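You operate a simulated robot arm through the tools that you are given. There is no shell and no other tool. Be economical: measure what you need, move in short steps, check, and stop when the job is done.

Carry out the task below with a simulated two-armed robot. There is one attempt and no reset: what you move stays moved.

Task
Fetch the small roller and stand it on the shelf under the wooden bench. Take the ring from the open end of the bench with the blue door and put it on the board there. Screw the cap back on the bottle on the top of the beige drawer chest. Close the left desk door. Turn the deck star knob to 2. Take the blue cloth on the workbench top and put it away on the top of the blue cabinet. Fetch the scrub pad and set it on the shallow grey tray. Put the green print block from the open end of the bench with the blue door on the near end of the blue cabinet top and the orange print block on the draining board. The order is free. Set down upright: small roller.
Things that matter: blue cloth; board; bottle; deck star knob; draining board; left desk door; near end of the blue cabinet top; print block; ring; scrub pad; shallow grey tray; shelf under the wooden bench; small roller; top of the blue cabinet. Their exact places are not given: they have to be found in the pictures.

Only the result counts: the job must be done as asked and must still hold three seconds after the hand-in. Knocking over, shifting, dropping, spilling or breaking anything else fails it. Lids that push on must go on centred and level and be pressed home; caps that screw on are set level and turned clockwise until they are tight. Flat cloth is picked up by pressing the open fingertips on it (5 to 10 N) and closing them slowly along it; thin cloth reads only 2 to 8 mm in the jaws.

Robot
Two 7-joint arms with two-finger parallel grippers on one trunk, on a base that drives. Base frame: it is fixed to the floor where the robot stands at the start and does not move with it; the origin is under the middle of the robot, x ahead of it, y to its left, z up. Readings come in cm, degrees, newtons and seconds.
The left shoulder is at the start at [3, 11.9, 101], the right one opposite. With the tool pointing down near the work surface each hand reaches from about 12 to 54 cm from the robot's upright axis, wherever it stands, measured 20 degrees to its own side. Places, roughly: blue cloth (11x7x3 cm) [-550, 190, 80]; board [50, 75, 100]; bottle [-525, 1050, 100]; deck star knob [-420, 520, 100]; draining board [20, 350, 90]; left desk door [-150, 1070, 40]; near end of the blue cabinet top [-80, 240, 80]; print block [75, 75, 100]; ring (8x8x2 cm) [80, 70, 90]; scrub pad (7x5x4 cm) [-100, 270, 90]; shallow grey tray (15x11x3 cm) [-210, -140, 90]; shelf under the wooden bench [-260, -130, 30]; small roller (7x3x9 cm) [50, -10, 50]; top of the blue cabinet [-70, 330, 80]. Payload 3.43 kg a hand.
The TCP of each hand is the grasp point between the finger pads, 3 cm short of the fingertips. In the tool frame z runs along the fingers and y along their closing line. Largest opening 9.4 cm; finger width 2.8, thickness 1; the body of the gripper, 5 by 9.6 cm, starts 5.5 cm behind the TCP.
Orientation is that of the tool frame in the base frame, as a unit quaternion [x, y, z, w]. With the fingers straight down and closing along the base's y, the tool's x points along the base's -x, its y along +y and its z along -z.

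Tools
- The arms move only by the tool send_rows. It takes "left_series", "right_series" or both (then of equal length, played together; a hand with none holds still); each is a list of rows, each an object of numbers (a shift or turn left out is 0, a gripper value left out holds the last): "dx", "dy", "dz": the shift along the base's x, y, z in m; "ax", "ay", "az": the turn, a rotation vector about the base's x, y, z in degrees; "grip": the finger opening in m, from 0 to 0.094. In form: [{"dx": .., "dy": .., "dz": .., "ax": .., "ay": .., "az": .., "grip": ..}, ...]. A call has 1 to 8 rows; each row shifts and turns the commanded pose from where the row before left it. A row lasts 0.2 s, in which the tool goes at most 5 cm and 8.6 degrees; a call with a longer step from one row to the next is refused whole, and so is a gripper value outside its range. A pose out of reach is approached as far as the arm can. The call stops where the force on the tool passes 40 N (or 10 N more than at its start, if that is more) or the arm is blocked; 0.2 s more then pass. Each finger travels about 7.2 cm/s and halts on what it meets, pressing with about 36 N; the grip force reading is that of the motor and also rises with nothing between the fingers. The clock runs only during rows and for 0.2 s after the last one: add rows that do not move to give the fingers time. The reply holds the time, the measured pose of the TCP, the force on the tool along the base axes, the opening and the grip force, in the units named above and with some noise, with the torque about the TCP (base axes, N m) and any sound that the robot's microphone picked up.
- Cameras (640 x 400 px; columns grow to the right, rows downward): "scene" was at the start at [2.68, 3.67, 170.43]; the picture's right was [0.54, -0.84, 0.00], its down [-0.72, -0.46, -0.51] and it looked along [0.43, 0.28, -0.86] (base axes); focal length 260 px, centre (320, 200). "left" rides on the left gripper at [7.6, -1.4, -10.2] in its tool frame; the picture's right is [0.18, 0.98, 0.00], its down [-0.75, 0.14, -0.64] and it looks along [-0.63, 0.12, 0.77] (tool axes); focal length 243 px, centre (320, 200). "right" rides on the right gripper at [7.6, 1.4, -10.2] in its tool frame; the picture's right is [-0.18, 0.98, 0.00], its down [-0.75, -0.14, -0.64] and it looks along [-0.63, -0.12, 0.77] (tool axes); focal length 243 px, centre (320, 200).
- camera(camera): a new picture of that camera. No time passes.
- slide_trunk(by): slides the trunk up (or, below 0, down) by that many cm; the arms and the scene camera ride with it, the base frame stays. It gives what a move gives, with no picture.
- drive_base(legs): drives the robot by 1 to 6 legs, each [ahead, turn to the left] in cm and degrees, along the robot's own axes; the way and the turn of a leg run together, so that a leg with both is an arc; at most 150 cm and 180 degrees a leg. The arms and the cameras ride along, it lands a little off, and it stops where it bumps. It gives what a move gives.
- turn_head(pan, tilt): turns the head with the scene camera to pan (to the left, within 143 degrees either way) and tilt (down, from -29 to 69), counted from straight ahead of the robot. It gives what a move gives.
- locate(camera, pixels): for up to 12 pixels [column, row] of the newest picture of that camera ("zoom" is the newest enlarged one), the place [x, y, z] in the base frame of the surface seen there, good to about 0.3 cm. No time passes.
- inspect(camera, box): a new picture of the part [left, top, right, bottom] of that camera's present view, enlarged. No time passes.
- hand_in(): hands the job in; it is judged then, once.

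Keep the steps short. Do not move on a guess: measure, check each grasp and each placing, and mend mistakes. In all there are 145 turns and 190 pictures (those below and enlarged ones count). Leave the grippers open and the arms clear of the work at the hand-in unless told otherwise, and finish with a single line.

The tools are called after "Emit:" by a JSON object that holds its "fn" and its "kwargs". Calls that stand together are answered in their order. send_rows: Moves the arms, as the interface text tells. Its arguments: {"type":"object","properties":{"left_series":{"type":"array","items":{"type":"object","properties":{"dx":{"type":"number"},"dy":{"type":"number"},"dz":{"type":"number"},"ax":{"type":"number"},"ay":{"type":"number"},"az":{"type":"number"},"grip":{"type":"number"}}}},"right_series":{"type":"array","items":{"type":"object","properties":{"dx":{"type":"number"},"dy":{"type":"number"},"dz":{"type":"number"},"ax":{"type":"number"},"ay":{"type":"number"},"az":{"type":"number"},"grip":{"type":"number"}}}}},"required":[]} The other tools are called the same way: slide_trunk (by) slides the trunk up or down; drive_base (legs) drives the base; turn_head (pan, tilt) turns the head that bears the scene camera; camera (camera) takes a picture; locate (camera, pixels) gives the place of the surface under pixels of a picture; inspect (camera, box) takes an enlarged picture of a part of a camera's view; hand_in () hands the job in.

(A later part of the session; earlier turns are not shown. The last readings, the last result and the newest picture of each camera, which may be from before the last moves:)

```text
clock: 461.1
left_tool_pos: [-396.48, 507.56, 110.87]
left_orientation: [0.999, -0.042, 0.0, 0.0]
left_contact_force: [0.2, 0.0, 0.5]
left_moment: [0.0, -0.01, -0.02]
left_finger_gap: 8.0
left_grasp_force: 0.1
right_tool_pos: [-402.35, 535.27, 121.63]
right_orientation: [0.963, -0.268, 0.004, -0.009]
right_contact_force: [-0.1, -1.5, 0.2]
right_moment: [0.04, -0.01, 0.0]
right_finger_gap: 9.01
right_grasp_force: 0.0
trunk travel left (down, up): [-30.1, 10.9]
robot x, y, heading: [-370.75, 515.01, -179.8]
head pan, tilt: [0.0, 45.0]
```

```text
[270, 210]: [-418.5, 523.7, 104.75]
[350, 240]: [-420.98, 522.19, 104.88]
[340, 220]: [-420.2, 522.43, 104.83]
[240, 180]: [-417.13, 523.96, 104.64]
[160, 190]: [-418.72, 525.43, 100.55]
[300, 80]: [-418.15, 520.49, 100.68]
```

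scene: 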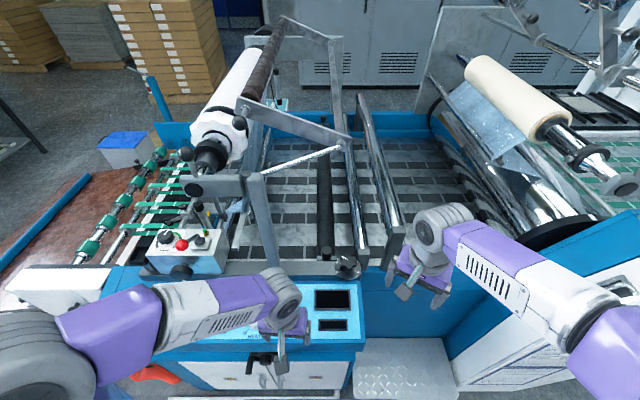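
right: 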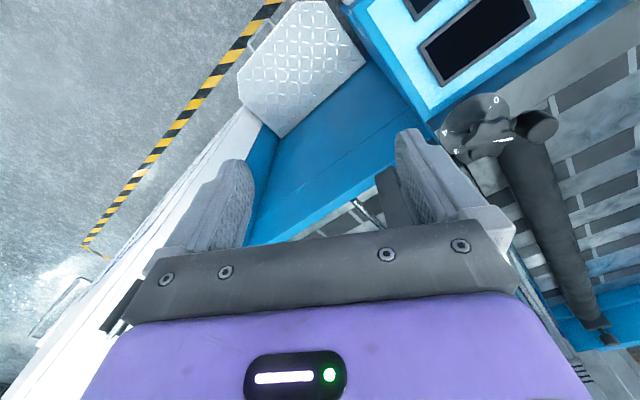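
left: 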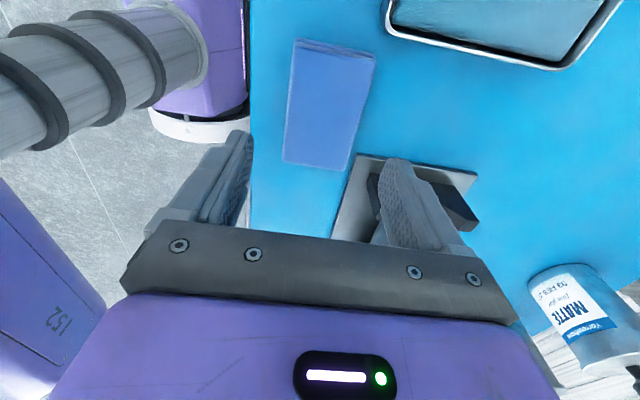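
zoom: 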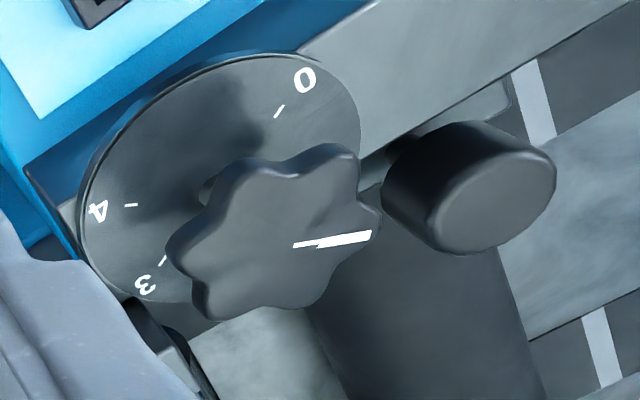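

A shiny rod passes at z≈138 behind the knob; I approach low (z≈111) so the wrist stays beneath/in front of it, jaws at 7.4 cm.

Emit:
{"fn": "send_rows", "kwargs": {"right_series": [{"dz": -0.04, "grip": 0.074}, {"dz": -0.04}, {"dz": -0.025}, {"dx": -0.035, "dy": -0.0225}, {"dx": -0.035, "dy": -0.0225}, {"dx": -0.035, "dy": -0.0225}, {"dx": -0.035, "dy": -0.0225}, {"dx": -0.035, "dy": -0.0225}]}}

Emit:
{"fn": "camera", "kwargs": {"camera": "right"}}

Emit:
{"fn": "inspect", "kwargs": {"camera": "scene", "box": [220, 100, 460, 300]}}

```text
clock: 462.9
left_tool_pos: [-396.55, 507.45, 110.87]
left_orientation: [0.999, -0.042, 0.0, 0.0]
left_contact_force: [-0.6, -0.2, -0.6]
left_moment: [0.03, 0.02, 0.04]
left_finger_gap: 8.01
left_grasp_force: 0.0
right_tool_pos: [-420.05, 523.91, 111.14]
right_orientation: [0.964, -0.267, 0.004, -0.009]
right_contact_force: [-1.4, 0.5, 0.0]
right_moment: [0.01, -0.03, -0.05]
right_finger_gap: 7.4
right_grasp_force: 0.1
trunk travel left (down, up): [-30.1, 10.9]
robot x, y, heading: [-371.3, 514.83, -179.9]
head pan, tilt: [0.0, 45.0]
```

```text
83 pictures are left
```

right: 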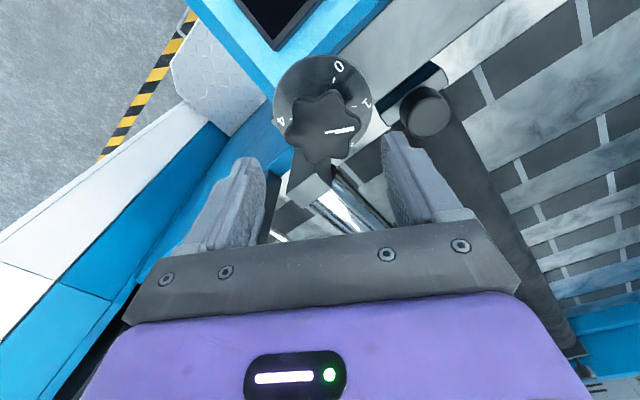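

```text
2.00 times, centred on (340, 200) of scene
```

zoom: 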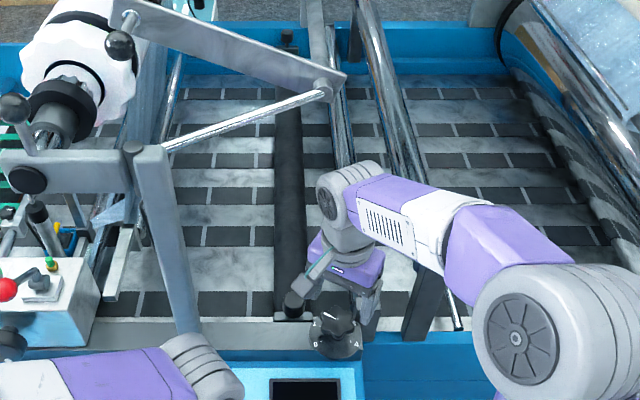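

Emit:
{"fn": "locate", "kwargs": {"camera": "right", "pixels": [[325, 128], [290, 140], [360, 125], [320, 92], [325, 165], [428, 105], [440, 130]]}}

```text
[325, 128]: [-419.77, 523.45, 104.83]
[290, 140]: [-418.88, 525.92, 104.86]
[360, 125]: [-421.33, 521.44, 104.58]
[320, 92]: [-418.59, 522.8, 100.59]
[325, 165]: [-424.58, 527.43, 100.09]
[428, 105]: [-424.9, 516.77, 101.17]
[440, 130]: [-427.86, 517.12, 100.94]
```

Centred on the knob. Descend to 104.4 and close.

Emit:
{"fn": "send_rows", "kwargs": {"right_series": [{"dz": -0.04}, {"dz": -0.027}, {"grip": 0.06}, {"grip": 0.045}, {"grip": 0.04}, {}]}}

Emit:
{"fn": "camera", "kwargs": {"camera": "right"}}

```text
clock: 464.3
left_tool_pos: [-396.59, 507.46, 110.93]
left_orientation: [0.999, -0.042, 0.0, 0.0]
left_contact_force: [0.0, 0.1, -0.1]
left_moment: [0.0, 0.0, -0.02]
left_finger_gap: 8.0
left_grasp_force: 0.0
right_tool_pos: [-419.89, 523.84, 104.64]
right_orientation: [0.964, -0.266, 0.004, -0.008]
right_contact_force: [-0.2, -2.3, -2.0]
right_moment: [-0.03, 0.36, 0.03]
right_finger_gap: 5.1
right_grasp_force: 45.0
trunk travel left (down, up): [-30.1, 10.9]
robot x, y, heading: [-371.25, 514.94, -180.2]
head pan, tilt: [0.0, 45.0]
```

```text
81 pictures are left
```

right: 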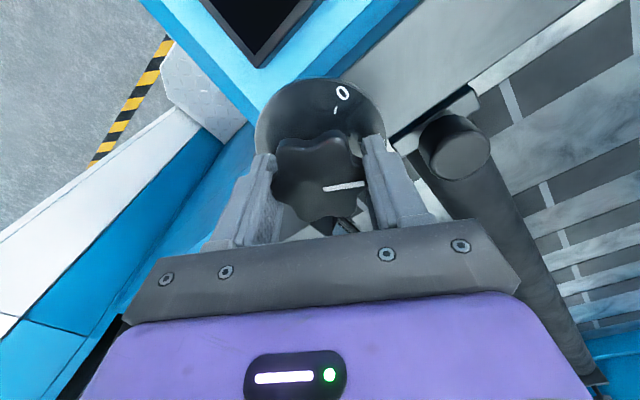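

Gripped (5.1 cm). Turn 60° clockwise.

Emit:
{"fn": "send_rows", "kwargs": {"right_series": [{"az": -7.5}, {"az": -7.5}, {"az": -7.5}, {"az": -7.5}, {"az": -7.5}, {"az": -7.5}, {"az": -7.5}, {"az": -7.5}]}}

Emit:
{"fn": "camera", "kwargs": {"camera": "right"}}

Emit:
{"fn": "inspect", "kwargs": {"camera": "scene", "box": [300, 220, 400, 300]}}

```text
clock: 466.1
left_tool_pos: [-396.48, 507.49, 110.95]
left_orientation: [0.999, -0.042, -0.001, 0.0]
left_contact_force: [-0.8, 0.0, -0.4]
left_moment: [0.03, 0.01, -0.01]
left_finger_gap: 7.99
left_grasp_force: 0.1
right_tool_pos: [-419.92, 524.04, 104.52]
right_orientation: [-0.7, 0.714, -0.007, 0.006]
right_contact_force: [-4.2, 1.6, 23.4]
right_moment: [0.65, 0.24, -0.02]
right_finger_gap: 5.1
right_grasp_force: 45.1
trunk travel left (down, up): [-30.1, 10.9]
robot x, y, heading: [-370.74, 515.08, -180.0]
head pan, tilt: [0.0, 45.0]
```

```text
80 pictures are left
```

right: 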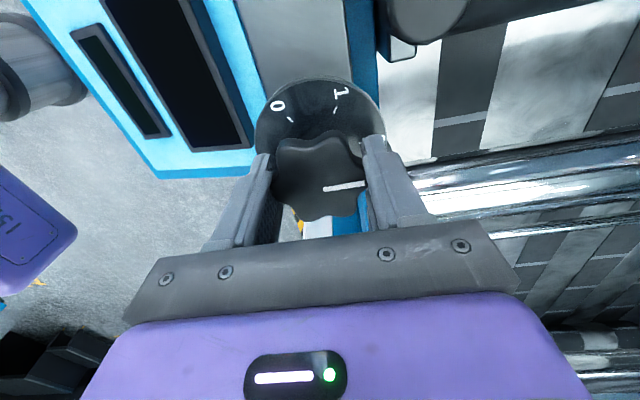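

```text
5.00 times, centred on (350, 260) of scene
```

zoom: 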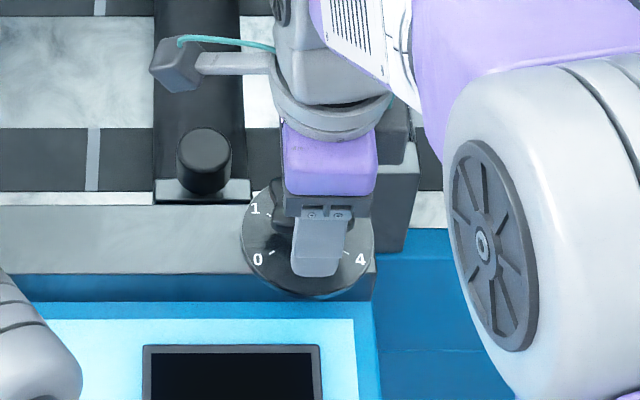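

Knob turned with the hand. Open, rise, and check the pointer.

Emit:
{"fn": "send_rows", "kwargs": {"right_series": [{"grip": 0.06}, {"grip": 0.074}, {}, {"dz": 0.035}, {"dz": 0.035}]}}

Emit:
{"fn": "camera", "kwargs": {"camera": "right"}}

Emit:
{"fn": "inspect", "kwargs": {"camera": "right", "box": [240, 60, 400, 180]}}

```text
clock: 467.3
left_tool_pos: [-396.56, 507.54, 111.04]
left_orientation: [0.999, -0.042, 0.0, 0.0]
left_contact_force: [0.8, -0.1, -0.4]
left_moment: [0.0, -0.01, 0.02]
left_finger_gap: 8.01
left_grasp_force: 0.0
right_tool_pos: [-419.95, 523.76, 111.44]
right_orientation: [-0.701, 0.713, -0.008, 0.006]
right_contact_force: [0.2, 0.2, 0.0]
right_moment: [-0.03, -0.01, -0.01]
right_finger_gap: 7.4
right_grasp_force: 0.1
trunk travel left (down, up): [-30.1, 10.9]
robot x, y, heading: [-370.55, 515.29, -179.8]
head pan, tilt: [0.0, 45.0]
```

```text
78 pictures are left
```

right: 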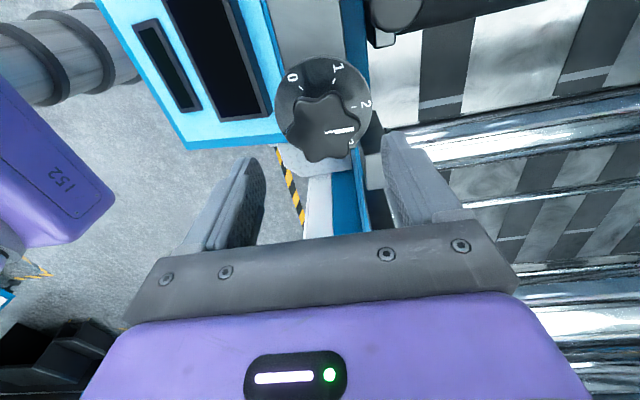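

```text
3.33 times, centred on (320, 120) of right
```

zoom: 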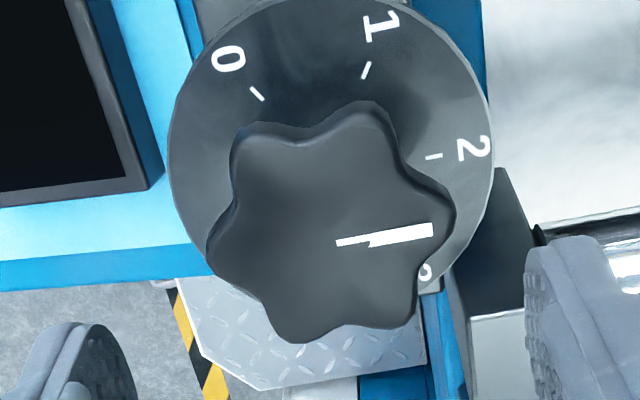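

Emit:
{"fn": "locate", "kwargs": {"camera": "zoom", "pixels": [[342, 241], [428, 231], [433, 156], [365, 69], [257, 93], [330, 230]]}}

```text
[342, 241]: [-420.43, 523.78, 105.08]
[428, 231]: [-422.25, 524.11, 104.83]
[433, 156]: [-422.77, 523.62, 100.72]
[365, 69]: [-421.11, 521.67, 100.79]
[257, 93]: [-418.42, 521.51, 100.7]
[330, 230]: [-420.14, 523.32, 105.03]
```

Pointer line is parallel to tick 2 – set correctly. Withdraw the right hand toward me, un-turn it, back off and drive toward the drawer chest.

Emit:
{"fn": "send_rows", "kwargs": {"right_series": [{"dx": 0.04}, {"dx": 0.045}, {"dx": 0.045, "az": 8}, {"dx": 0.04, "az": 8}, {"az": 8, "grip": 0.09}, {"az": 8}, {"az": 8}, {"az": 8}]}}

Emit:
{"fn": "send_rows", "kwargs": {"right_series": [{"az": 8}, {"az": 8}, {"az": 8}, {"az": 8}, {"az": 8}, {}]}}

Emit:
{"fn": "drive_base", "kwargs": {"legs": [[-75, 0], [0, -90], [150, 0], [100, 0]]}}

Emit:
{"fn": "turn_head", "kwargs": {"pan": 20, "tilt": 15}}

Emit:
{"fn": "camera", "kwargs": {"camera": "scene"}}

```text
clock: 469.1
left_tool_pos: [-396.52, 507.48, 110.99]
left_orientation: [0.999, -0.042, -0.001, 0.0]
left_contact_force: [0.8, 0.1, -1.4]
left_moment: [0.01, 0.02, -0.04]
left_finger_gap: 7.99
left_grasp_force: 0.0
right_tool_pos: [-402.89, 523.97, 111.41]
right_orientation: [0.931, -0.365, 0.005, -0.009]
right_contact_force: [0.2, 0.5, 0.3]
right_moment: [-0.01, 0.0, -0.01]
right_finger_gap: 9.03
right_grasp_force: 0.0
trunk travel left (down, up): [-30.1, 10.9]
robot x, y, heading: [-370.75, 515.09, -180.1]
head pan, tilt: [0.0, 45.0]
```

```text
clock: 470.5
left_tool_pos: [-396.54, 507.48, 110.96]
left_orientation: [0.999, -0.042, 0.0, 0.0]
left_contact_force: [-0.5, -0.4, 0.4]
left_moment: [0.02, -0.04, -0.01]
left_finger_gap: 8.02
left_grasp_force: 0.0
right_tool_pos: [-403.06, 523.89, 111.31]
right_orientation: [1.0, -0.026, 0.002, -0.01]
right_contact_force: [0.5, 0.1, 0.3]
right_moment: [0.01, 0.01, 0.0]
right_finger_gap: 9.0
right_grasp_force: 0.1
trunk travel left (down, up): [-30.1, 10.9]
robot x, y, heading: [-370.94, 514.95, -179.7]
head pan, tilt: [0.0, 45.0]
```

```text
clock: 490.3
left_tool_pos: [-306.46, 791.2, 110.96]
left_orientation: [-0.69, 0.724, 0.0, 0.0]
left_contact_force: [0.4, 0.7, 0.3]
left_moment: [0.01, -0.01, 0.02]
left_finger_gap: 7.99
left_grasp_force: 0.1
right_tool_pos: [-290.26, 798.35, 111.44]
right_orientation: [-0.702, 0.712, -0.008, 0.005]
right_contact_force: [0.1, 0.9, 0.0]
right_moment: [0.01, 0.01, 0.02]
right_finger_gap: 9.02
right_grasp_force: 0.1
trunk travel left (down, up): [-30.1, 10.9]
robot x, y, heading: [-297.84, 765.93, 92.2]
head pan, tilt: [0.0, 45.0]
```

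```text
clock: 491.3
left_tool_pos: [-306.51, 791.17, 110.89]
left_orientation: [-0.69, 0.723, 0.0, 0.0]
left_contact_force: [0.4, -0.6, 1.1]
left_moment: [0.01, -0.02, 0.02]
left_finger_gap: 8.01
left_grasp_force: 0.0
right_tool_pos: [-290.34, 798.16, 111.4]
right_orientation: [-0.702, 0.712, -0.008, 0.005]
right_contact_force: [0.1, -0.3, -1.2]
right_moment: [-0.01, 0.0, -0.02]
right_finger_gap: 9.0
right_grasp_force: 0.0
trunk travel left (down, up): [-30.1, 10.9]
robot x, y, heading: [-297.95, 766.07, 92.2]
head pan, tilt: [20.0, 15.0]
```

```text
76 pictures are left
```

scene: 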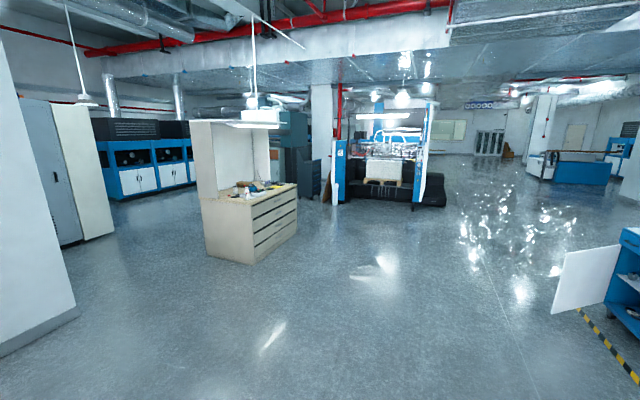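

Emit:
{"fn": "inspect", "kwargs": {"camera": "scene", "box": [180, 150, 320, 270]}}

Emit:
{"fn": "locate", "kwargs": {"camera": "scene", "pixels": [[210, 255], [255, 262], [297, 230], [252, 208], [297, 187], [245, 190], [205, 190], [270, 190], [570, 300], [557, 310], [620, 240], [615, 300]]}}

```text
3.33 times, centred on (250, 210) of scene
```

zoom: 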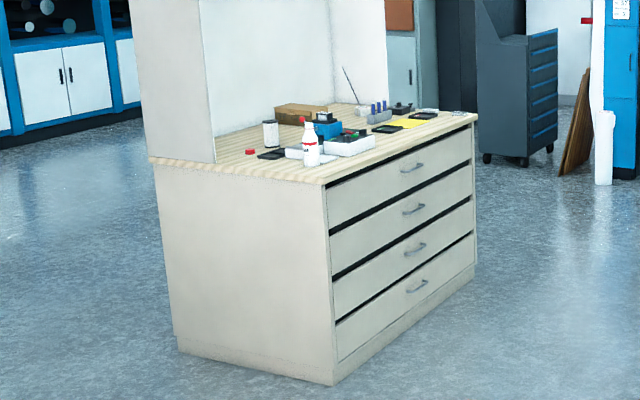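

```text
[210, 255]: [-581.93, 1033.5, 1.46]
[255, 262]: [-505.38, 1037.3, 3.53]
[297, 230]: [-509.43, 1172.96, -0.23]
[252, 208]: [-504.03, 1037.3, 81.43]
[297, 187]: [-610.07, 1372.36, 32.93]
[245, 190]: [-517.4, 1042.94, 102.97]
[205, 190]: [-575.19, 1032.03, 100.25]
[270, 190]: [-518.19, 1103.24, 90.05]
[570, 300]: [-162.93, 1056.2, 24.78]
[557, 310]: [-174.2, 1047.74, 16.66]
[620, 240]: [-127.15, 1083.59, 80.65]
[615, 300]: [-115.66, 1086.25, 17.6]
```

Emit:
{"fn": "drive_base", "kwargs": {"legs": [[0, 26], [150, 0], [150, 0], [14, 0], [0, 62]]}}

Emit:
{"fn": "turn_head", "kwargs": {"pan": 0, "tilt": 40}}

Emit:
{"fn": "camera", "kwargs": {"camera": "scene"}}

```text
clock: 510.6
left_tool_pos: [-474.39, 1032.19, 110.88]
left_orientation: [0.999, -0.053, 0.0, 0.0]
left_contact_force: [-0.3, 1.0, -0.2]
left_moment: [-0.02, -0.01, -0.01]
left_finger_gap: 7.99
left_grasp_force: 0.1
right_tool_pos: [-480.5, 1048.81, 111.36]
right_orientation: [0.999, -0.038, 0.001, -0.01]
right_contact_force: [0.3, 1.1, -0.4]
right_moment: [0.0, 0.0, 0.03]
right_finger_gap: 8.99
right_grasp_force: 0.1
trunk travel left (down, up): [-30.1, 10.9]
robot x, y, heading: [-448.76, 1039.33, 178.7]
head pan, tilt: [20.0, 15.0]
```

```text
clock: 511.5
left_tool_pos: [-474.43, 1032.22, 110.9]
left_orientation: [0.999, -0.053, 0.0, 0.0]
left_contact_force: [-0.3, 0.1, -0.4]
left_moment: [-0.02, -0.01, 0.03]
left_finger_gap: 8.0
left_grasp_force: 0.1
right_tool_pos: [-480.46, 1048.91, 111.35]
right_orientation: [0.999, -0.038, 0.001, -0.01]
right_contact_force: [0.9, 0.4, 0.0]
right_moment: [0.01, -0.02, 0.02]
right_finger_gap: 8.98
right_grasp_force: 0.0
trunk travel left (down, up): [-30.1, 10.9]
robot x, y, heading: [-448.9, 1038.95, 178.6]
head pan, tilt: [0.0, 40.0]
```

```text
74 pictures are left
```

scene: 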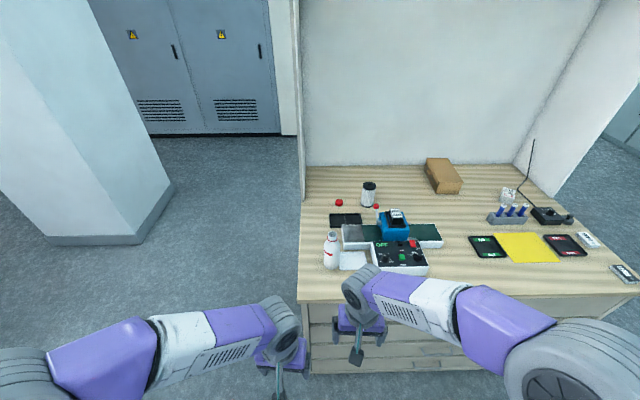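

Emit:
{"fn": "inspect", "kwargs": {"camera": "scene", "box": [295, 180, 455, 290]}}

Emit:
{"fn": "locate", "kwargs": {"camera": "scene", "pixels": [[331, 252], [331, 236], [331, 268], [339, 203], [376, 208], [368, 195], [352, 260], [345, 220], [303, 295], [318, 270], [395, 225]]}}

```text
3.64 times, centred on (375, 235) of scene
```

zoom: 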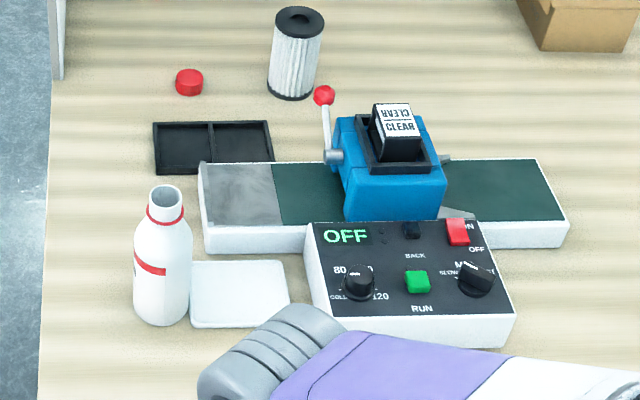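

```text
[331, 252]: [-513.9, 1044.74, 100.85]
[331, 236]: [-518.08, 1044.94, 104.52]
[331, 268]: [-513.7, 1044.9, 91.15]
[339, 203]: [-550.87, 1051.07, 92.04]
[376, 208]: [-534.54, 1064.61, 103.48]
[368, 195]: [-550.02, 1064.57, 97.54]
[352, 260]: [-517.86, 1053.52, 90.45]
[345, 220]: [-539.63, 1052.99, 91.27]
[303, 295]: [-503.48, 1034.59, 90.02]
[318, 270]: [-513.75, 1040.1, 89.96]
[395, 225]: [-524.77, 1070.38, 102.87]
```

The open bottle stands at [-516,1045]; the red cap lies at [-551,1051,91]. That is deep from the front; I'll check space at the chest's left end.

Emit:
{"fn": "locate", "kwargs": {"camera": "scene", "pixels": [[172, 188], [140, 240], [50, 240], [280, 140], [300, 180], [302, 260], [307, 172], [200, 300]]}}

Emit:
{"fn": "turn_head", "kwargs": {"pan": 45, "tilt": 30}}

Emit:
{"fn": "camera", "kwargs": {"camera": "scene"}}

```text
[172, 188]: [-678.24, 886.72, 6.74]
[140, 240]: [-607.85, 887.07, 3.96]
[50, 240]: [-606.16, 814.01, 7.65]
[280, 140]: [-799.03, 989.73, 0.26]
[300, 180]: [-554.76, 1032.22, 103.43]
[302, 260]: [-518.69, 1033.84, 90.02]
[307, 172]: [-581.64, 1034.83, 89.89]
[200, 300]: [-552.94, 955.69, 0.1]
```

```text
clock: 512.6
left_tool_pos: [-474.36, 1032.09, 110.96]
left_orientation: [0.999, -0.053, 0.0, 0.0]
left_contact_force: [-0.3, -0.8, 0.3]
left_moment: [0.0, 0.01, -0.03]
left_finger_gap: 8.01
left_grasp_force: 0.1
right_tool_pos: [-480.59, 1048.77, 111.39]
right_orientation: [0.999, -0.037, 0.001, -0.009]
right_contact_force: [-0.5, 0.3, -0.2]
right_moment: [0.02, 0.02, 0.01]
right_finger_gap: 8.99
right_grasp_force: 0.0
trunk travel left (down, up): [-30.1, 10.9]
robot x, y, heading: [-448.65, 1039.12, 179.0]
head pan, tilt: [45.0, 30.0]
```

```text
72 pictures are left
```

scene: 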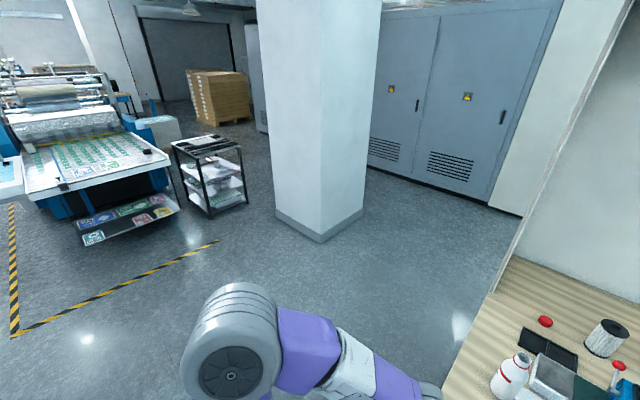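

South end is free (pillar only to y 887). Drive around to stand at about (-525,993) facing +y.

Emit:
{"fn": "drive_base", "kwargs": {"legs": [[0, 91], [66, 0], [0, -90], [76, 0], [0, -90], [20, 0]]}}

Emit:
{"fn": "turn_head", "kwargs": {"pan": 0, "tilt": 50}}

Emit:
{"fn": "camera", "kwargs": {"camera": "scene"}}

```text
clock: 532.6
left_tool_pos: [-531.17, 1020.65, 110.87]
left_orientation: [-0.665, 0.747, -0.001, 0.0]
left_contact_force: [0.7, 0.7, 0.1]
left_moment: [0.01, 0.01, 0.0]
left_finger_gap: 8.01
left_grasp_force: 0.1
right_tool_pos: [-514.44, 1026.64, 111.33]
right_orientation: [-0.678, 0.735, -0.007, 0.005]
right_contact_force: [0.3, 0.3, 0.4]
right_moment: [-0.02, 0.02, -0.02]
right_finger_gap: 9.0
right_grasp_force: 0.1
trunk travel left (down, up): [-30.1, 10.9]
robot x, y, heading: [-524.13, 994.94, 88.3]
head pan, tilt: [45.0, 30.0]
```

```text
clock: 533.8
left_tool_pos: [-531.22, 1020.69, 110.99]
left_orientation: [-0.666, 0.746, 0.0, 0.0]
left_contact_force: [-0.1, 0.0, 0.1]
left_moment: [0.03, -0.02, 0.01]
left_finger_gap: 8.0
left_grasp_force: 0.0
right_tool_pos: [-514.61, 1026.63, 111.41]
right_orientation: [-0.678, 0.735, -0.007, 0.006]
right_contact_force: [-0.1, -0.4, -0.6]
right_moment: [0.01, -0.02, -0.03]
right_finger_gap: 8.99
right_grasp_force: 0.2
trunk travel left (down, up): [-30.1, 10.9]
robot x, y, heading: [-524.08, 994.8, 88.3]
head pan, tilt: [0.0, 50.0]
```

```text
71 pictures are left
```

scene: 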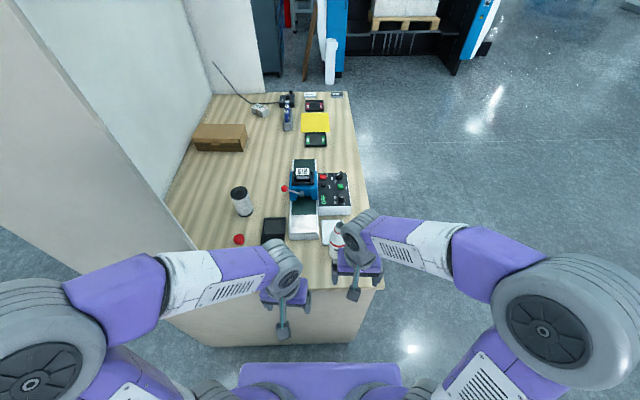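

Emit:
{"fn": "send_rows", "kwargs": {"right_series": [{"dx": 0.045}, {"dx": 0.045}, {"dx": 0.045, "dy": -0.02}, {"dx": 0.03, "dy": -0.03}]}}

Emit:
{"fn": "drive_base", "kwargs": {"legs": [[10, 1.7]]}}

Emit:
{"fn": "camera", "kwargs": {"camera": "scene"}}

Emit:
{"fn": "inspect", "kwargs": {"camera": "scene", "box": [200, 190, 380, 310]}}

```text
clock: 534.8
left_tool_pos: [-531.16, 1020.5, 111.08]
left_orientation: [-0.666, 0.746, 0.001, 0.0]
left_contact_force: [-0.1, 0.0, -0.4]
left_moment: [-0.01, 0.01, -0.01]
left_finger_gap: 8.0
left_grasp_force: 0.2
right_tool_pos: [-497.9, 1021.44, 111.4]
right_orientation: [-0.678, 0.735, -0.008, 0.005]
right_contact_force: [-0.4, -0.1, -0.1]
right_moment: [0.01, 0.0, 0.02]
right_finger_gap: 8.96
right_grasp_force: 0.0
trunk travel left (down, up): [-30.1, 10.9]
robot x, y, heading: [-524.22, 994.98, 88.7]
head pan, tilt: [0.0, 50.0]
```

```text
clock: 535.9
left_tool_pos: [-531.9, 1030.28, 110.96]
left_orientation: [-0.677, 0.736, -0.001, 0.0]
left_contact_force: [-0.6, 0.8, 0.3]
left_moment: [-0.03, 0.02, 0.0]
left_finger_gap: 7.99
left_grasp_force: 0.0
right_tool_pos: [-498.53, 1032.13, 111.4]
right_orientation: [-0.688, 0.725, -0.008, 0.005]
right_contact_force: [-0.7, -0.1, 0.5]
right_moment: [-0.02, -0.01, 0.0]
right_finger_gap: 9.02
right_grasp_force: 0.0
trunk travel left (down, up): [-30.1, 10.9]
robot x, y, heading: [-524.26, 1004.76, 89.9]
head pan, tilt: [0.0, 50.0]
```

```text
70 pictures are left
```

scene: 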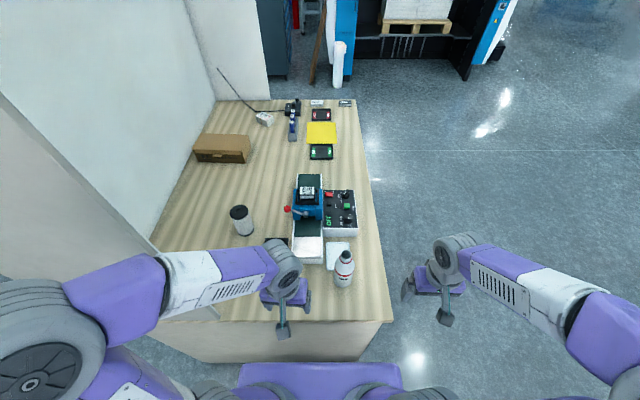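

```text
3.33 times, centred on (290, 250) of scene
```

zoom: 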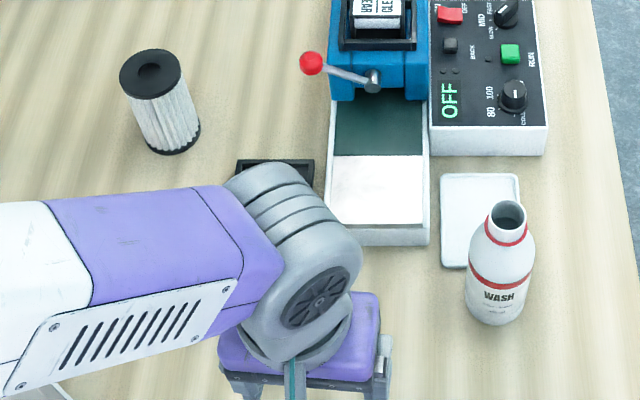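

Locate the bottle accurately and bring the left hand over the cap (first +y, then -x), jaws 5 cm.

Emit:
{"fn": "locate", "kwargs": {"camera": "zoom", "pixels": [[507, 218], [492, 225], [525, 225], [508, 238], [470, 290], [533, 290], [500, 318], [485, 250], [530, 250]]}}

Emit:
{"fn": "send_rows", "kwargs": {"left_series": [{"dy": 0.045, "grip": 0.05}, {"dy": 0.045}, {"dy": 0.045}, {"dy": 0.045}, {"dy": 0.02, "dx": -0.03}, {"dx": -0.04}, {"dx": -0.04}, {"dx": -0.04}]}}

Emit:
{"fn": "camera", "kwargs": {"camera": "left"}}

Emit:
{"fn": "camera", "kwargs": {"camera": "scene"}}

```text
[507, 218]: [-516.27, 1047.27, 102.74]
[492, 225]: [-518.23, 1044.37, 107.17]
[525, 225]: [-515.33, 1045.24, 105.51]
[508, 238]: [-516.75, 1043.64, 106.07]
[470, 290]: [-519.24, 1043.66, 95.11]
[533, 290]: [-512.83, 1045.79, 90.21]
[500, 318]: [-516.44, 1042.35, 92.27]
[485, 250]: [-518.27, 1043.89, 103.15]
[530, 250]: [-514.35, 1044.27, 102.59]
```

```text
clock: 537.7
left_tool_pos: [-546.87, 1050.16, 111.02]
left_orientation: [-0.677, 0.736, 0.0, 0.0]
left_contact_force: [-0.7, 0.0, 0.3]
left_moment: [0.0, -0.03, 0.0]
left_finger_gap: 5.02
left_grasp_force: 0.0
right_tool_pos: [-498.75, 1032.2, 111.44]
right_orientation: [-0.688, 0.725, -0.007, 0.006]
right_contact_force: [1.4, 0.1, 0.8]
right_moment: [-0.01, 0.0, -0.02]
right_finger_gap: 8.99
right_grasp_force: 0.1
trunk travel left (down, up): [-30.1, 10.9]
robot x, y, heading: [-524.09, 1004.84, 89.9]
head pan, tilt: [0.0, 50.0]
```

```text
68 pictures are left
```

left: 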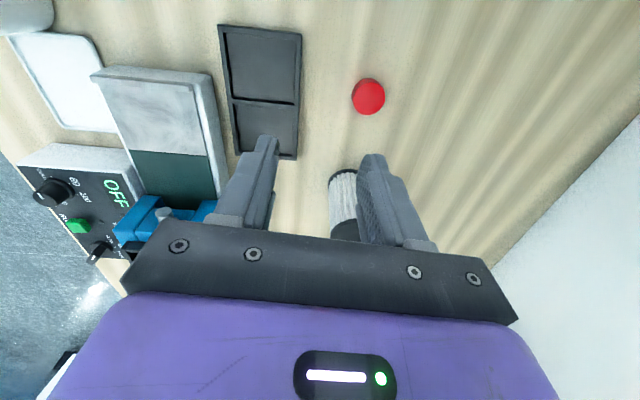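

```text
67 pictures are left
```

scene: 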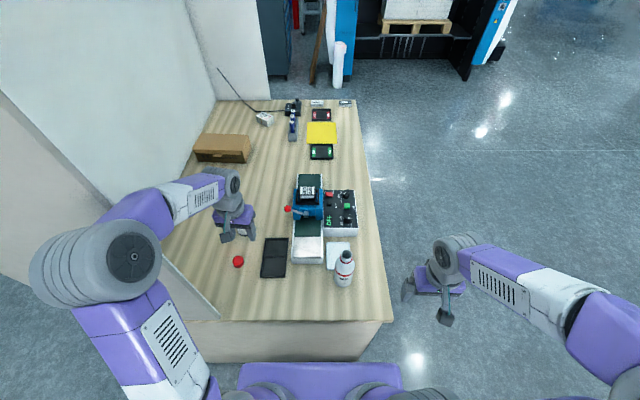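

Emit:
{"fn": "locate", "kwargs": {"camera": "left", "pixels": [[368, 97], [355, 97], [382, 97], [368, 82], [368, 112], [400, 97]]}}

Emit:
{"fn": "locate", "kwargs": {"camera": "scene", "pixels": [[238, 260], [160, 220], [105, 265], [200, 300]]}}

Emit:
{"fn": "inspect", "kwargs": {"camera": "left", "box": [330, 60, 410, 130]}}

```text
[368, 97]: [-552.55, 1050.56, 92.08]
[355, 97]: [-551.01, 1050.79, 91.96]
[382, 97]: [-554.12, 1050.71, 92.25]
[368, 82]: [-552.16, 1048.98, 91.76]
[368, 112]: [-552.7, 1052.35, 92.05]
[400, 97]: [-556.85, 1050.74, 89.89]
```

```text
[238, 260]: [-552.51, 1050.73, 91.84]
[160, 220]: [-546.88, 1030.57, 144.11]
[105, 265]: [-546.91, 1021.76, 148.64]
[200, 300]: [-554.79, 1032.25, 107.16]
```

```text
5.71 times, centred on (370, 95) of left
```

zoom: 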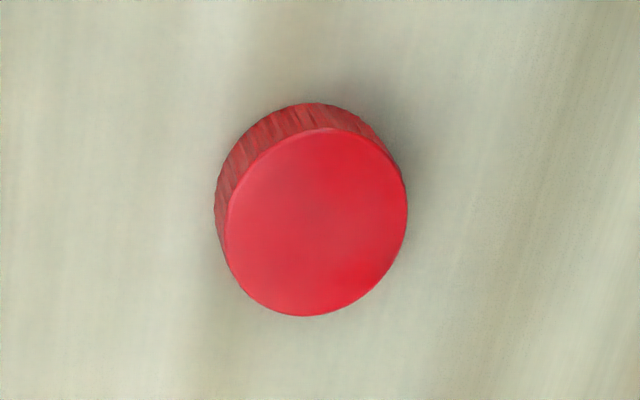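

Cap centre [-552.6,1050.7], dia ~3.6, open side down. Descend to it carefully in two steps.

Emit:
{"fn": "send_rows", "kwargs": {"left_series": [{"dz": -0.03, "dx": -0.01}, {"dz": -0.03, "dx": -0.015}, {"dz": -0.03, "dx": -0.015}, {"dz": -0.03, "dx": -0.015, "dy": 0.005}, {}]}}

Emit:
{"fn": "camera", "kwargs": {"camera": "left"}}

Emit:
{"fn": "camera", "kwargs": {"camera": "scene"}}

```text
clock: 538.9
left_tool_pos: [-550.74, 1050.26, 99.89]
left_orientation: [-0.674, 0.738, 0.01, -0.001]
left_contact_force: [-0.5, 0.7, 0.3]
left_moment: [-0.01, 0.04, -0.02]
left_finger_gap: 5.01
left_grasp_force: 0.1
right_tool_pos: [-497.27, 1031.59, 111.39]
right_orientation: [-0.689, 0.725, 0.0, 0.003]
right_contact_force: [-0.3, 0.6, -0.4]
right_moment: [0.0, -0.03, -0.01]
right_finger_gap: 9.02
right_grasp_force: 0.0
trunk travel left (down, up): [-30.1, 10.9]
robot x, y, heading: [-524.16, 1004.58, 90.2]
head pan, tilt: [0.0, 50.0]
```

```text
65 pictures are left
```

left: 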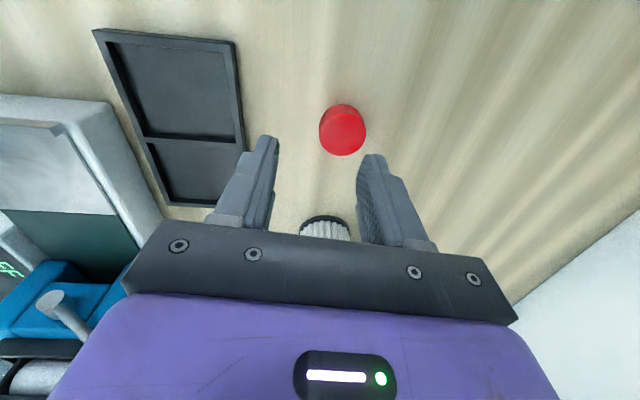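

```text
64 pictures are left
```

scene: 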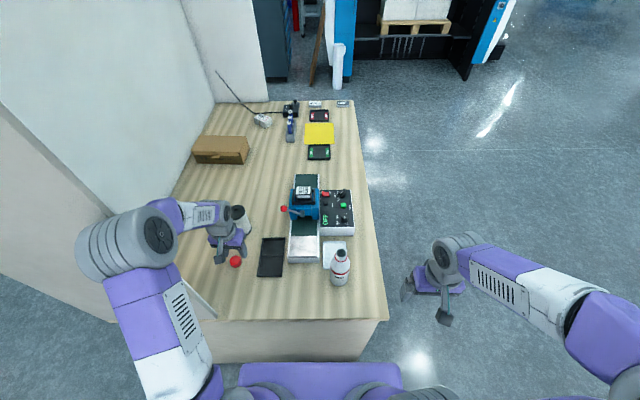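

The arm lagged and the base nudged slightly — my elbow touches the hutch side panel. I back off and change the approach: hand turned 90° and leaning toward +x, so the forearm stays clear of the panel.

Emit:
{"fn": "send_rows", "kwargs": {"left_series": [{"dz": 0.03, "dx": 0.03}, {"dz": 0.03, "dx": 0.03}, {"dz": 0.03, "dx": 0.03}, {"az": -8, "dx": 0.03}, {"az": -8}, {"az": -8}, {"az": -8}, {"az": -8}]}}

Emit:
{"fn": "send_rows", "kwargs": {"left_series": [{"az": -8}, {"az": -8}, {"az": -8}, {"az": -8}, {"az": -8}, {"az": -8}, {}]}}

Emit:
{"fn": "send_rows", "kwargs": {"left_series": [{"ay": 7}, {"ay": 7}, {"ay": 7}, {"ay": 7}, {"ay": 7}, {}]}}

Emit:
{"fn": "camera", "kwargs": {"camera": "left"}}

Emit:
{"fn": "camera", "kwargs": {"camera": "scene"}}

```text
clock: 540.7
left_tool_pos: [-540.35, 1050.66, 107.88]
left_orientation: [-0.384, 0.923, 0.0, 0.001]
left_contact_force: [0.5, -1.2, -0.8]
left_moment: [-0.04, 0.02, 0.0]
left_finger_gap: 5.02
left_grasp_force: 0.1
right_tool_pos: [-498.61, 1032.09, 111.45]
right_orientation: [-0.688, 0.725, -0.008, 0.006]
right_contact_force: [0.3, -1.1, 0.0]
right_moment: [-0.03, -0.02, 0.0]
right_finger_gap: 9.0
right_grasp_force: 0.1
trunk travel left (down, up): [-30.1, 10.9]
robot x, y, heading: [-524.23, 1004.72, 90.0]
head pan, tilt: [0.0, 50.0]
```

```text
clock: 542.3
left_tool_pos: [-540.35, 1050.65, 108.03]
left_orientation: [0.025, 1.0, -0.001, 0.0]
left_contact_force: [0.2, 0.0, -0.4]
left_moment: [0.0, -0.02, 0.02]
left_finger_gap: 5.05
left_grasp_force: 0.1
right_tool_pos: [-498.68, 1032.26, 111.63]
right_orientation: [-0.688, 0.726, -0.007, 0.005]
right_contact_force: [0.0, 1.0, 0.0]
right_moment: [-0.01, 0.01, 0.01]
right_finger_gap: 9.0
right_grasp_force: 0.0
trunk travel left (down, up): [-30.1, 10.9]
robot x, y, heading: [-524.14, 1004.61, 89.9]
head pan, tilt: [0.0, 50.0]
```

```text
clock: 543.7
left_tool_pos: [-540.37, 1050.84, 108.05]
left_orientation: [0.022, 0.953, -0.007, -0.301]
left_contact_force: [-0.2, -0.1, 0.1]
left_moment: [0.0, 0.01, -0.01]
left_finger_gap: 5.03
left_grasp_force: 0.1
right_tool_pos: [-498.53, 1032.21, 111.41]
right_orientation: [-0.689, 0.725, -0.009, 0.005]
right_contact_force: [-0.3, -0.4, 0.8]
right_moment: [0.02, 0.01, 0.0]
right_finger_gap: 9.01
right_grasp_force: 0.0
trunk travel left (down, up): [-30.1, 10.9]
robot x, y, heading: [-524.19, 1004.83, 90.2]
head pan, tilt: [0.0, 50.0]
```

```text
63 pictures are left
```

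left: 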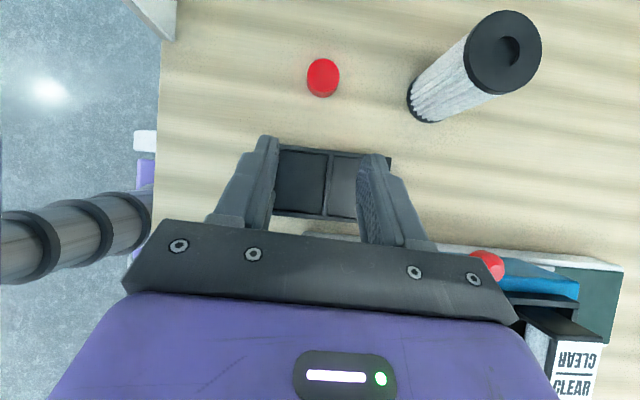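

```text
62 pictures are left
```

scene: 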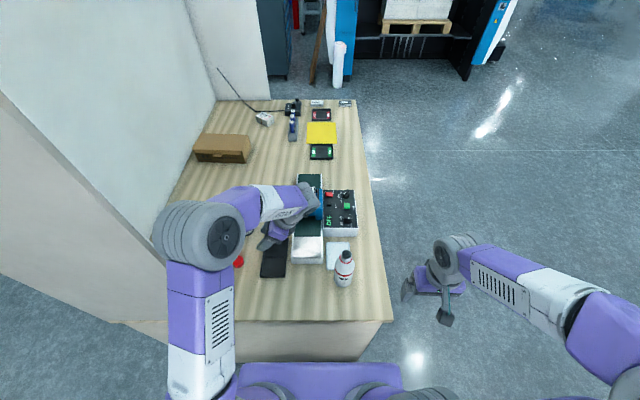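

Base is back in place and the forearm is clear. Move diagonally down toward the cap.

Emit:
{"fn": "send_rows", "kwargs": {"left_series": [{"dx": -0.028, "dz": -0.03}, {"dx": -0.028, "dz": -0.03}, {"dx": -0.028, "dz": -0.03}, {"dx": -0.02, "dz": -0.02}, {}]}}

Emit:
{"fn": "camera", "kwargs": {"camera": "left"}}

Emit:
{"fn": "camera", "kwargs": {"camera": "scene"}}

```text
clock: 544.9
left_tool_pos: [-550.7, 1050.85, 96.85]
left_orientation: [0.023, 0.954, -0.007, -0.3]
left_contact_force: [0.4, 0.5, -0.4]
left_moment: [0.01, -0.03, -0.01]
left_finger_gap: 5.0
left_grasp_force: 0.0
right_tool_pos: [-498.43, 1032.15, 111.56]
right_orientation: [-0.688, 0.726, -0.008, 0.006]
right_contact_force: [-0.6, -1.2, -0.2]
right_moment: [-0.01, 0.02, -0.04]
right_finger_gap: 8.96
right_grasp_force: 0.0
trunk travel left (down, up): [-30.1, 10.9]
robot x, y, heading: [-524.16, 1004.66, 89.8]
head pan, tilt: [0.0, 50.0]
```

```text
61 pictures are left
```

left: 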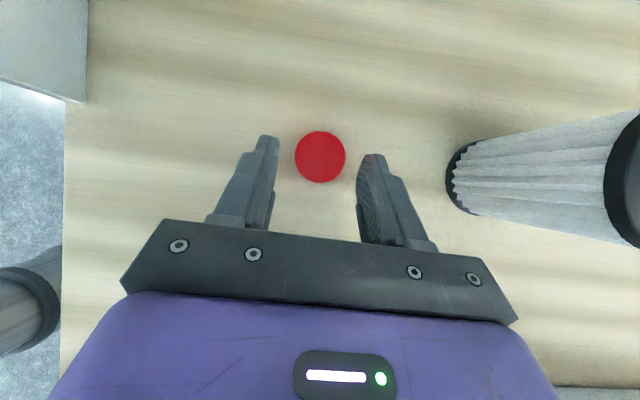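

```text
60 pictures are left
```

scene: 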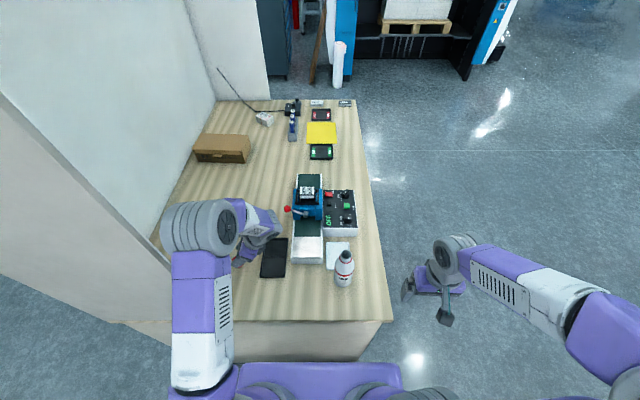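

Emit:
{"fn": "locate", "kwargs": {"camera": "left", "pixels": [[320, 157], [297, 157], [343, 157], [320, 135], [320, 180]]}}

```text
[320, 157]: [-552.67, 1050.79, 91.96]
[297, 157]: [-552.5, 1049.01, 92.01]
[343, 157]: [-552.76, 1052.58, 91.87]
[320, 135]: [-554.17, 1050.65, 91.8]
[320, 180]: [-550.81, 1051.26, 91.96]
```

Cap centred in y at 1050.8. Final move to [-551.5, –, 93.6] and close.

Emit:
{"fn": "send_rows", "kwargs": {"left_series": [{"dx": -0.005, "dz": -0.02}, {"dx": -0.003, "dz": -0.012}, {"grip": 0.04}, {"grip": 0.03}, {"grip": 0.025}, {"grip": 0.025}, {"dz": 0.03}, {"dz": 0.03}]}}

Emit:
{"fn": "camera", "kwargs": {"camera": "left"}}

```text
clock: 546.7
left_tool_pos: [-551.49, 1050.88, 99.8]
left_orientation: [0.025, 0.953, -0.006, -0.301]
left_contact_force: [0.5, 0.0, 0.9]
left_moment: [0.0, 0.03, -0.02]
left_finger_gap: 3.55
left_grasp_force: 35.9
right_tool_pos: [-498.5, 1032.2, 111.51]
right_orientation: [-0.689, 0.725, -0.008, 0.006]
right_contact_force: [-0.2, -0.2, 0.2]
right_moment: [0.0, 0.0, -0.02]
right_finger_gap: 8.97
right_grasp_force: 0.1
trunk travel left (down, up): [-30.1, 10.9]
robot x, y, heading: [-524.18, 1004.57, 90.1]
head pan, tilt: [0.0, 50.0]
```

```text
59 pictures are left
```

left: 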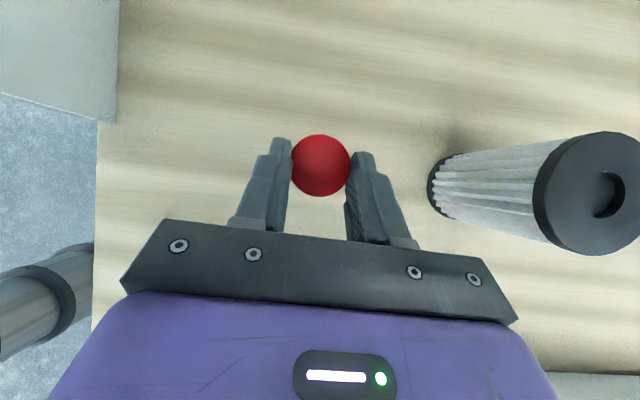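

Cap held level (3.55 cm). Raise it a bit; meanwhile turn the right hand to come at the bottle from the front side (+x), tilted.

Emit:
{"fn": "send_rows", "kwargs": {"left_series": [{"dz": 0.03}, {"dz": 0.03}, {"dz": 0.03, "dx": 0.02}, {"dx": 0.03}, {"dx": 0.03}, {}, {}, {}], "right_series": [{"dx": 0.02, "dy": 0.02, "az": 8.2}, {"dx": 0.02, "dy": 0.02, "az": 8.2}, {"dx": 0.02, "dy": 0.02, "az": 8.2}, {"dy": 0.02, "az": 8.2}, {"dy": 0.02, "az": 8.2}, {"dy": 0.02, "az": 8.2}, {"az": 8.2}, {"az": 8.2}]}}

Emit:
{"fn": "send_rows", "kwargs": {"right_series": [{"az": 8.2}, {"az": 8.2}, {"az": 8.2}, {"ay": 8}, {"ay": 8}, {"ay": 8}, {"ay": 8}, {"ay": 8}]}}

Emit:
{"fn": "send_rows", "kwargs": {"right_series": [{"ay": 8}, {"ay": 7}, {}]}}

Emit:
{"fn": "camera", "kwargs": {"camera": "right"}}

Emit:
{"fn": "camera", "kwargs": {"camera": "scene"}}

```text
clock: 548.5
left_tool_pos: [-543.54, 1050.81, 108.87]
left_orientation: [0.022, 0.954, -0.008, -0.3]
left_contact_force: [0.4, 0.3, 0.5]
left_moment: [0.03, -0.03, -0.05]
left_finger_gap: 3.57
left_grasp_force: 36.0
right_tool_pos: [-492.75, 1044.17, 111.42]
right_orientation: [0.972, -0.235, 0.004, -0.009]
right_contact_force: [0.5, -0.5, 0.0]
right_moment: [-0.02, -0.02, 0.02]
right_finger_gap: 9.02
right_grasp_force: 0.1
trunk travel left (down, up): [-30.1, 10.9]
robot x, y, heading: [-524.14, 1004.75, 90.1]
head pan, tilt: [0.0, 50.0]
```

```text
clock: 550.3
left_tool_pos: [-543.52, 1050.72, 108.8]
left_orientation: [0.023, 0.953, -0.008, -0.301]
left_contact_force: [-0.8, -0.3, 0.3]
left_moment: [-0.02, 0.03, 0.01]
left_finger_gap: 3.55
left_grasp_force: 36.2
right_tool_pos: [-492.55, 1044.17, 111.51]
right_orientation: [0.939, -0.027, -0.342, -0.001]
right_contact_force: [-0.4, -1.0, -0.4]
right_moment: [0.0, 0.02, 0.03]
right_finger_gap: 9.02
right_grasp_force: 0.0
trunk travel left (down, up): [-30.1, 10.9]
robot x, y, heading: [-524.11, 1004.38, 90.0]
head pan, tilt: [0.0, 50.0]
```

```text
clock: 551.1
left_tool_pos: [-543.54, 1050.74, 108.86]
left_orientation: [0.023, 0.953, -0.008, -0.301]
left_contact_force: [0.0, 0.6, 0.4]
left_moment: [-0.02, -0.01, 0.02]
left_finger_gap: 3.54
left_grasp_force: 35.4
right_tool_pos: [-492.6, 1044.21, 111.5]
right_orientation: [0.887, -0.025, -0.462, 0.003]
right_contact_force: [0.3, 0.9, -0.2]
right_moment: [-0.02, 0.0, 0.01]
right_finger_gap: 9.01
right_grasp_force: 0.2
trunk travel left (down, up): [-30.1, 10.9]
robot x, y, heading: [-524.42, 1004.83, 90.2]
head pan, tilt: [0.0, 50.0]
```

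```text
58 pictures are left
```

right: 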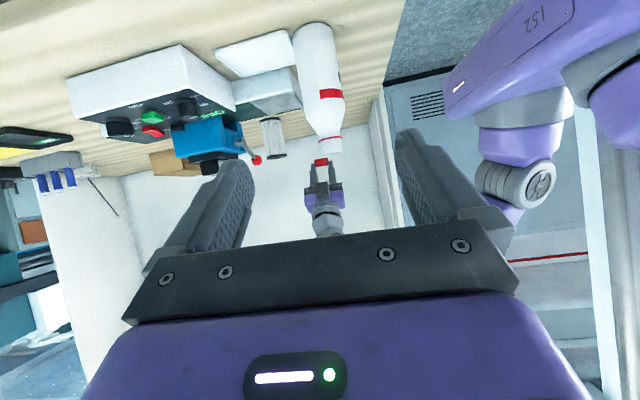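

```text
57 pictures are left
```

scene: 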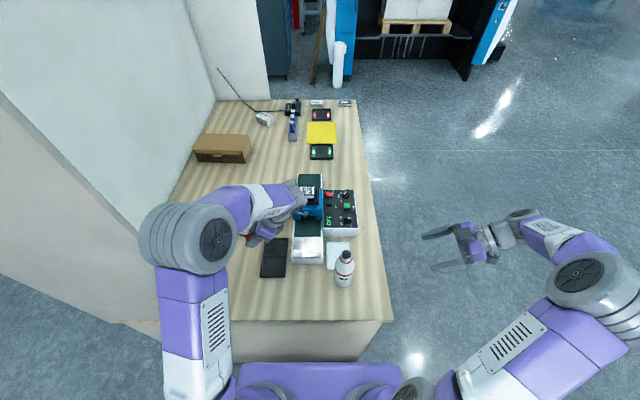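

Emit:
{"fn": "inspect", "kwargs": {"camera": "right", "box": [270, 10, 370, 170]}}

Emit:
{"fn": "locate", "kwargs": {"camera": "right", "pixels": [[298, 60], [318, 60], [338, 60], [342, 95], [305, 100], [325, 95], [318, 138], [342, 138], [330, 148], [330, 152], [310, 28], [250, 45]]}}

```text
2.50 times, centred on (320, 90) of right
```

zoom: 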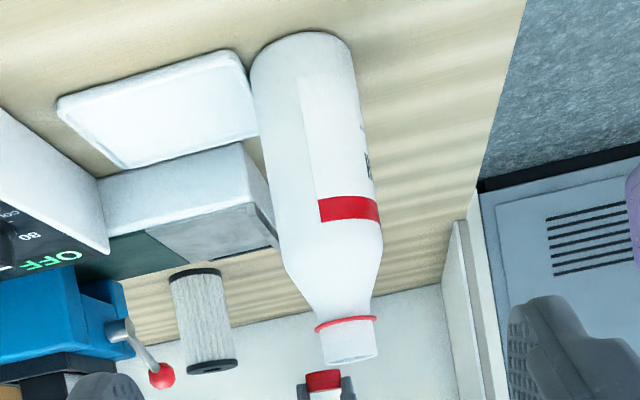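

```text
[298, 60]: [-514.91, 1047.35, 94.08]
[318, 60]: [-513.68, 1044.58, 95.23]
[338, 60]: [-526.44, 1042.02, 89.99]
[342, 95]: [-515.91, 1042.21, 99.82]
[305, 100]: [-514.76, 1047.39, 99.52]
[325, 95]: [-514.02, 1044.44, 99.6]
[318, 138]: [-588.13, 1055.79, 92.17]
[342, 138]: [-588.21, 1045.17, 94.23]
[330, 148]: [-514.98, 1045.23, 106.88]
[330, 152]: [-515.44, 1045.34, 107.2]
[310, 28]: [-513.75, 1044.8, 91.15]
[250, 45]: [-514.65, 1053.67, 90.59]
```

Bottle centre [-516.35,1044.8], radius 2.65, neck top z≈107.4. Advance the right hand along its axis to [-516.4,1044.8,96] and close on the body.

Emit:
{"fn": "send_rows", "kwargs": {"right_series": [{"dx": -0.039, "dy": 0.001, "dz": -0.0255}, {"dx": -0.039, "dy": 0.001, "dz": -0.0255}, {"dx": -0.039, "dy": 0.001, "dz": -0.0255}, {"dx": -0.039, "dy": 0.001, "dz": -0.0255}, {"dx": -0.039, "dy": 0.001, "dz": -0.0255}, {"dx": -0.038, "dy": 0.001, "dz": -0.0255}, {}]}}

Emit:
{"fn": "camera", "kwargs": {"camera": "right"}}

```text
clock: 552.7
left_tool_pos: [-543.44, 1050.66, 108.77]
left_orientation: [0.023, 0.954, -0.007, -0.3]
left_contact_force: [-1.3, 0.5, 0.0]
left_moment: [0.0, 0.0, 0.0]
left_finger_gap: 3.57
left_grasp_force: 35.7
right_tool_pos: [-515.87, 1044.55, 96.23]
right_orientation: [0.887, -0.027, -0.46, 0.002]
right_contact_force: [-0.5, -0.1, 0.4]
right_moment: [-0.02, 0.0, -0.01]
right_finger_gap: 9.0
right_grasp_force: 0.1
trunk travel left (down, up): [-30.1, 10.9]
robot x, y, heading: [-524.37, 1004.79, 90.0]
head pan, tilt: [0.0, 50.0]
```

```text
55 pictures are left
```

right: 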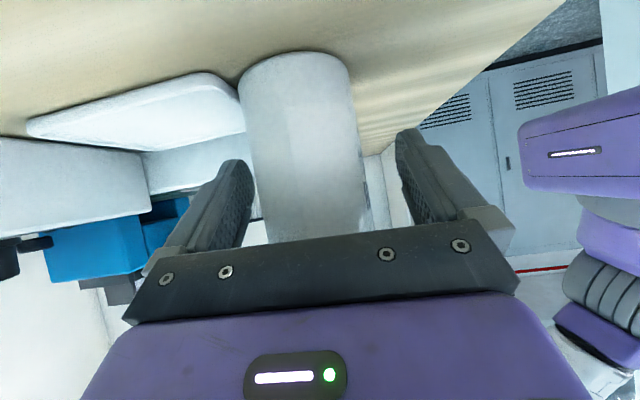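

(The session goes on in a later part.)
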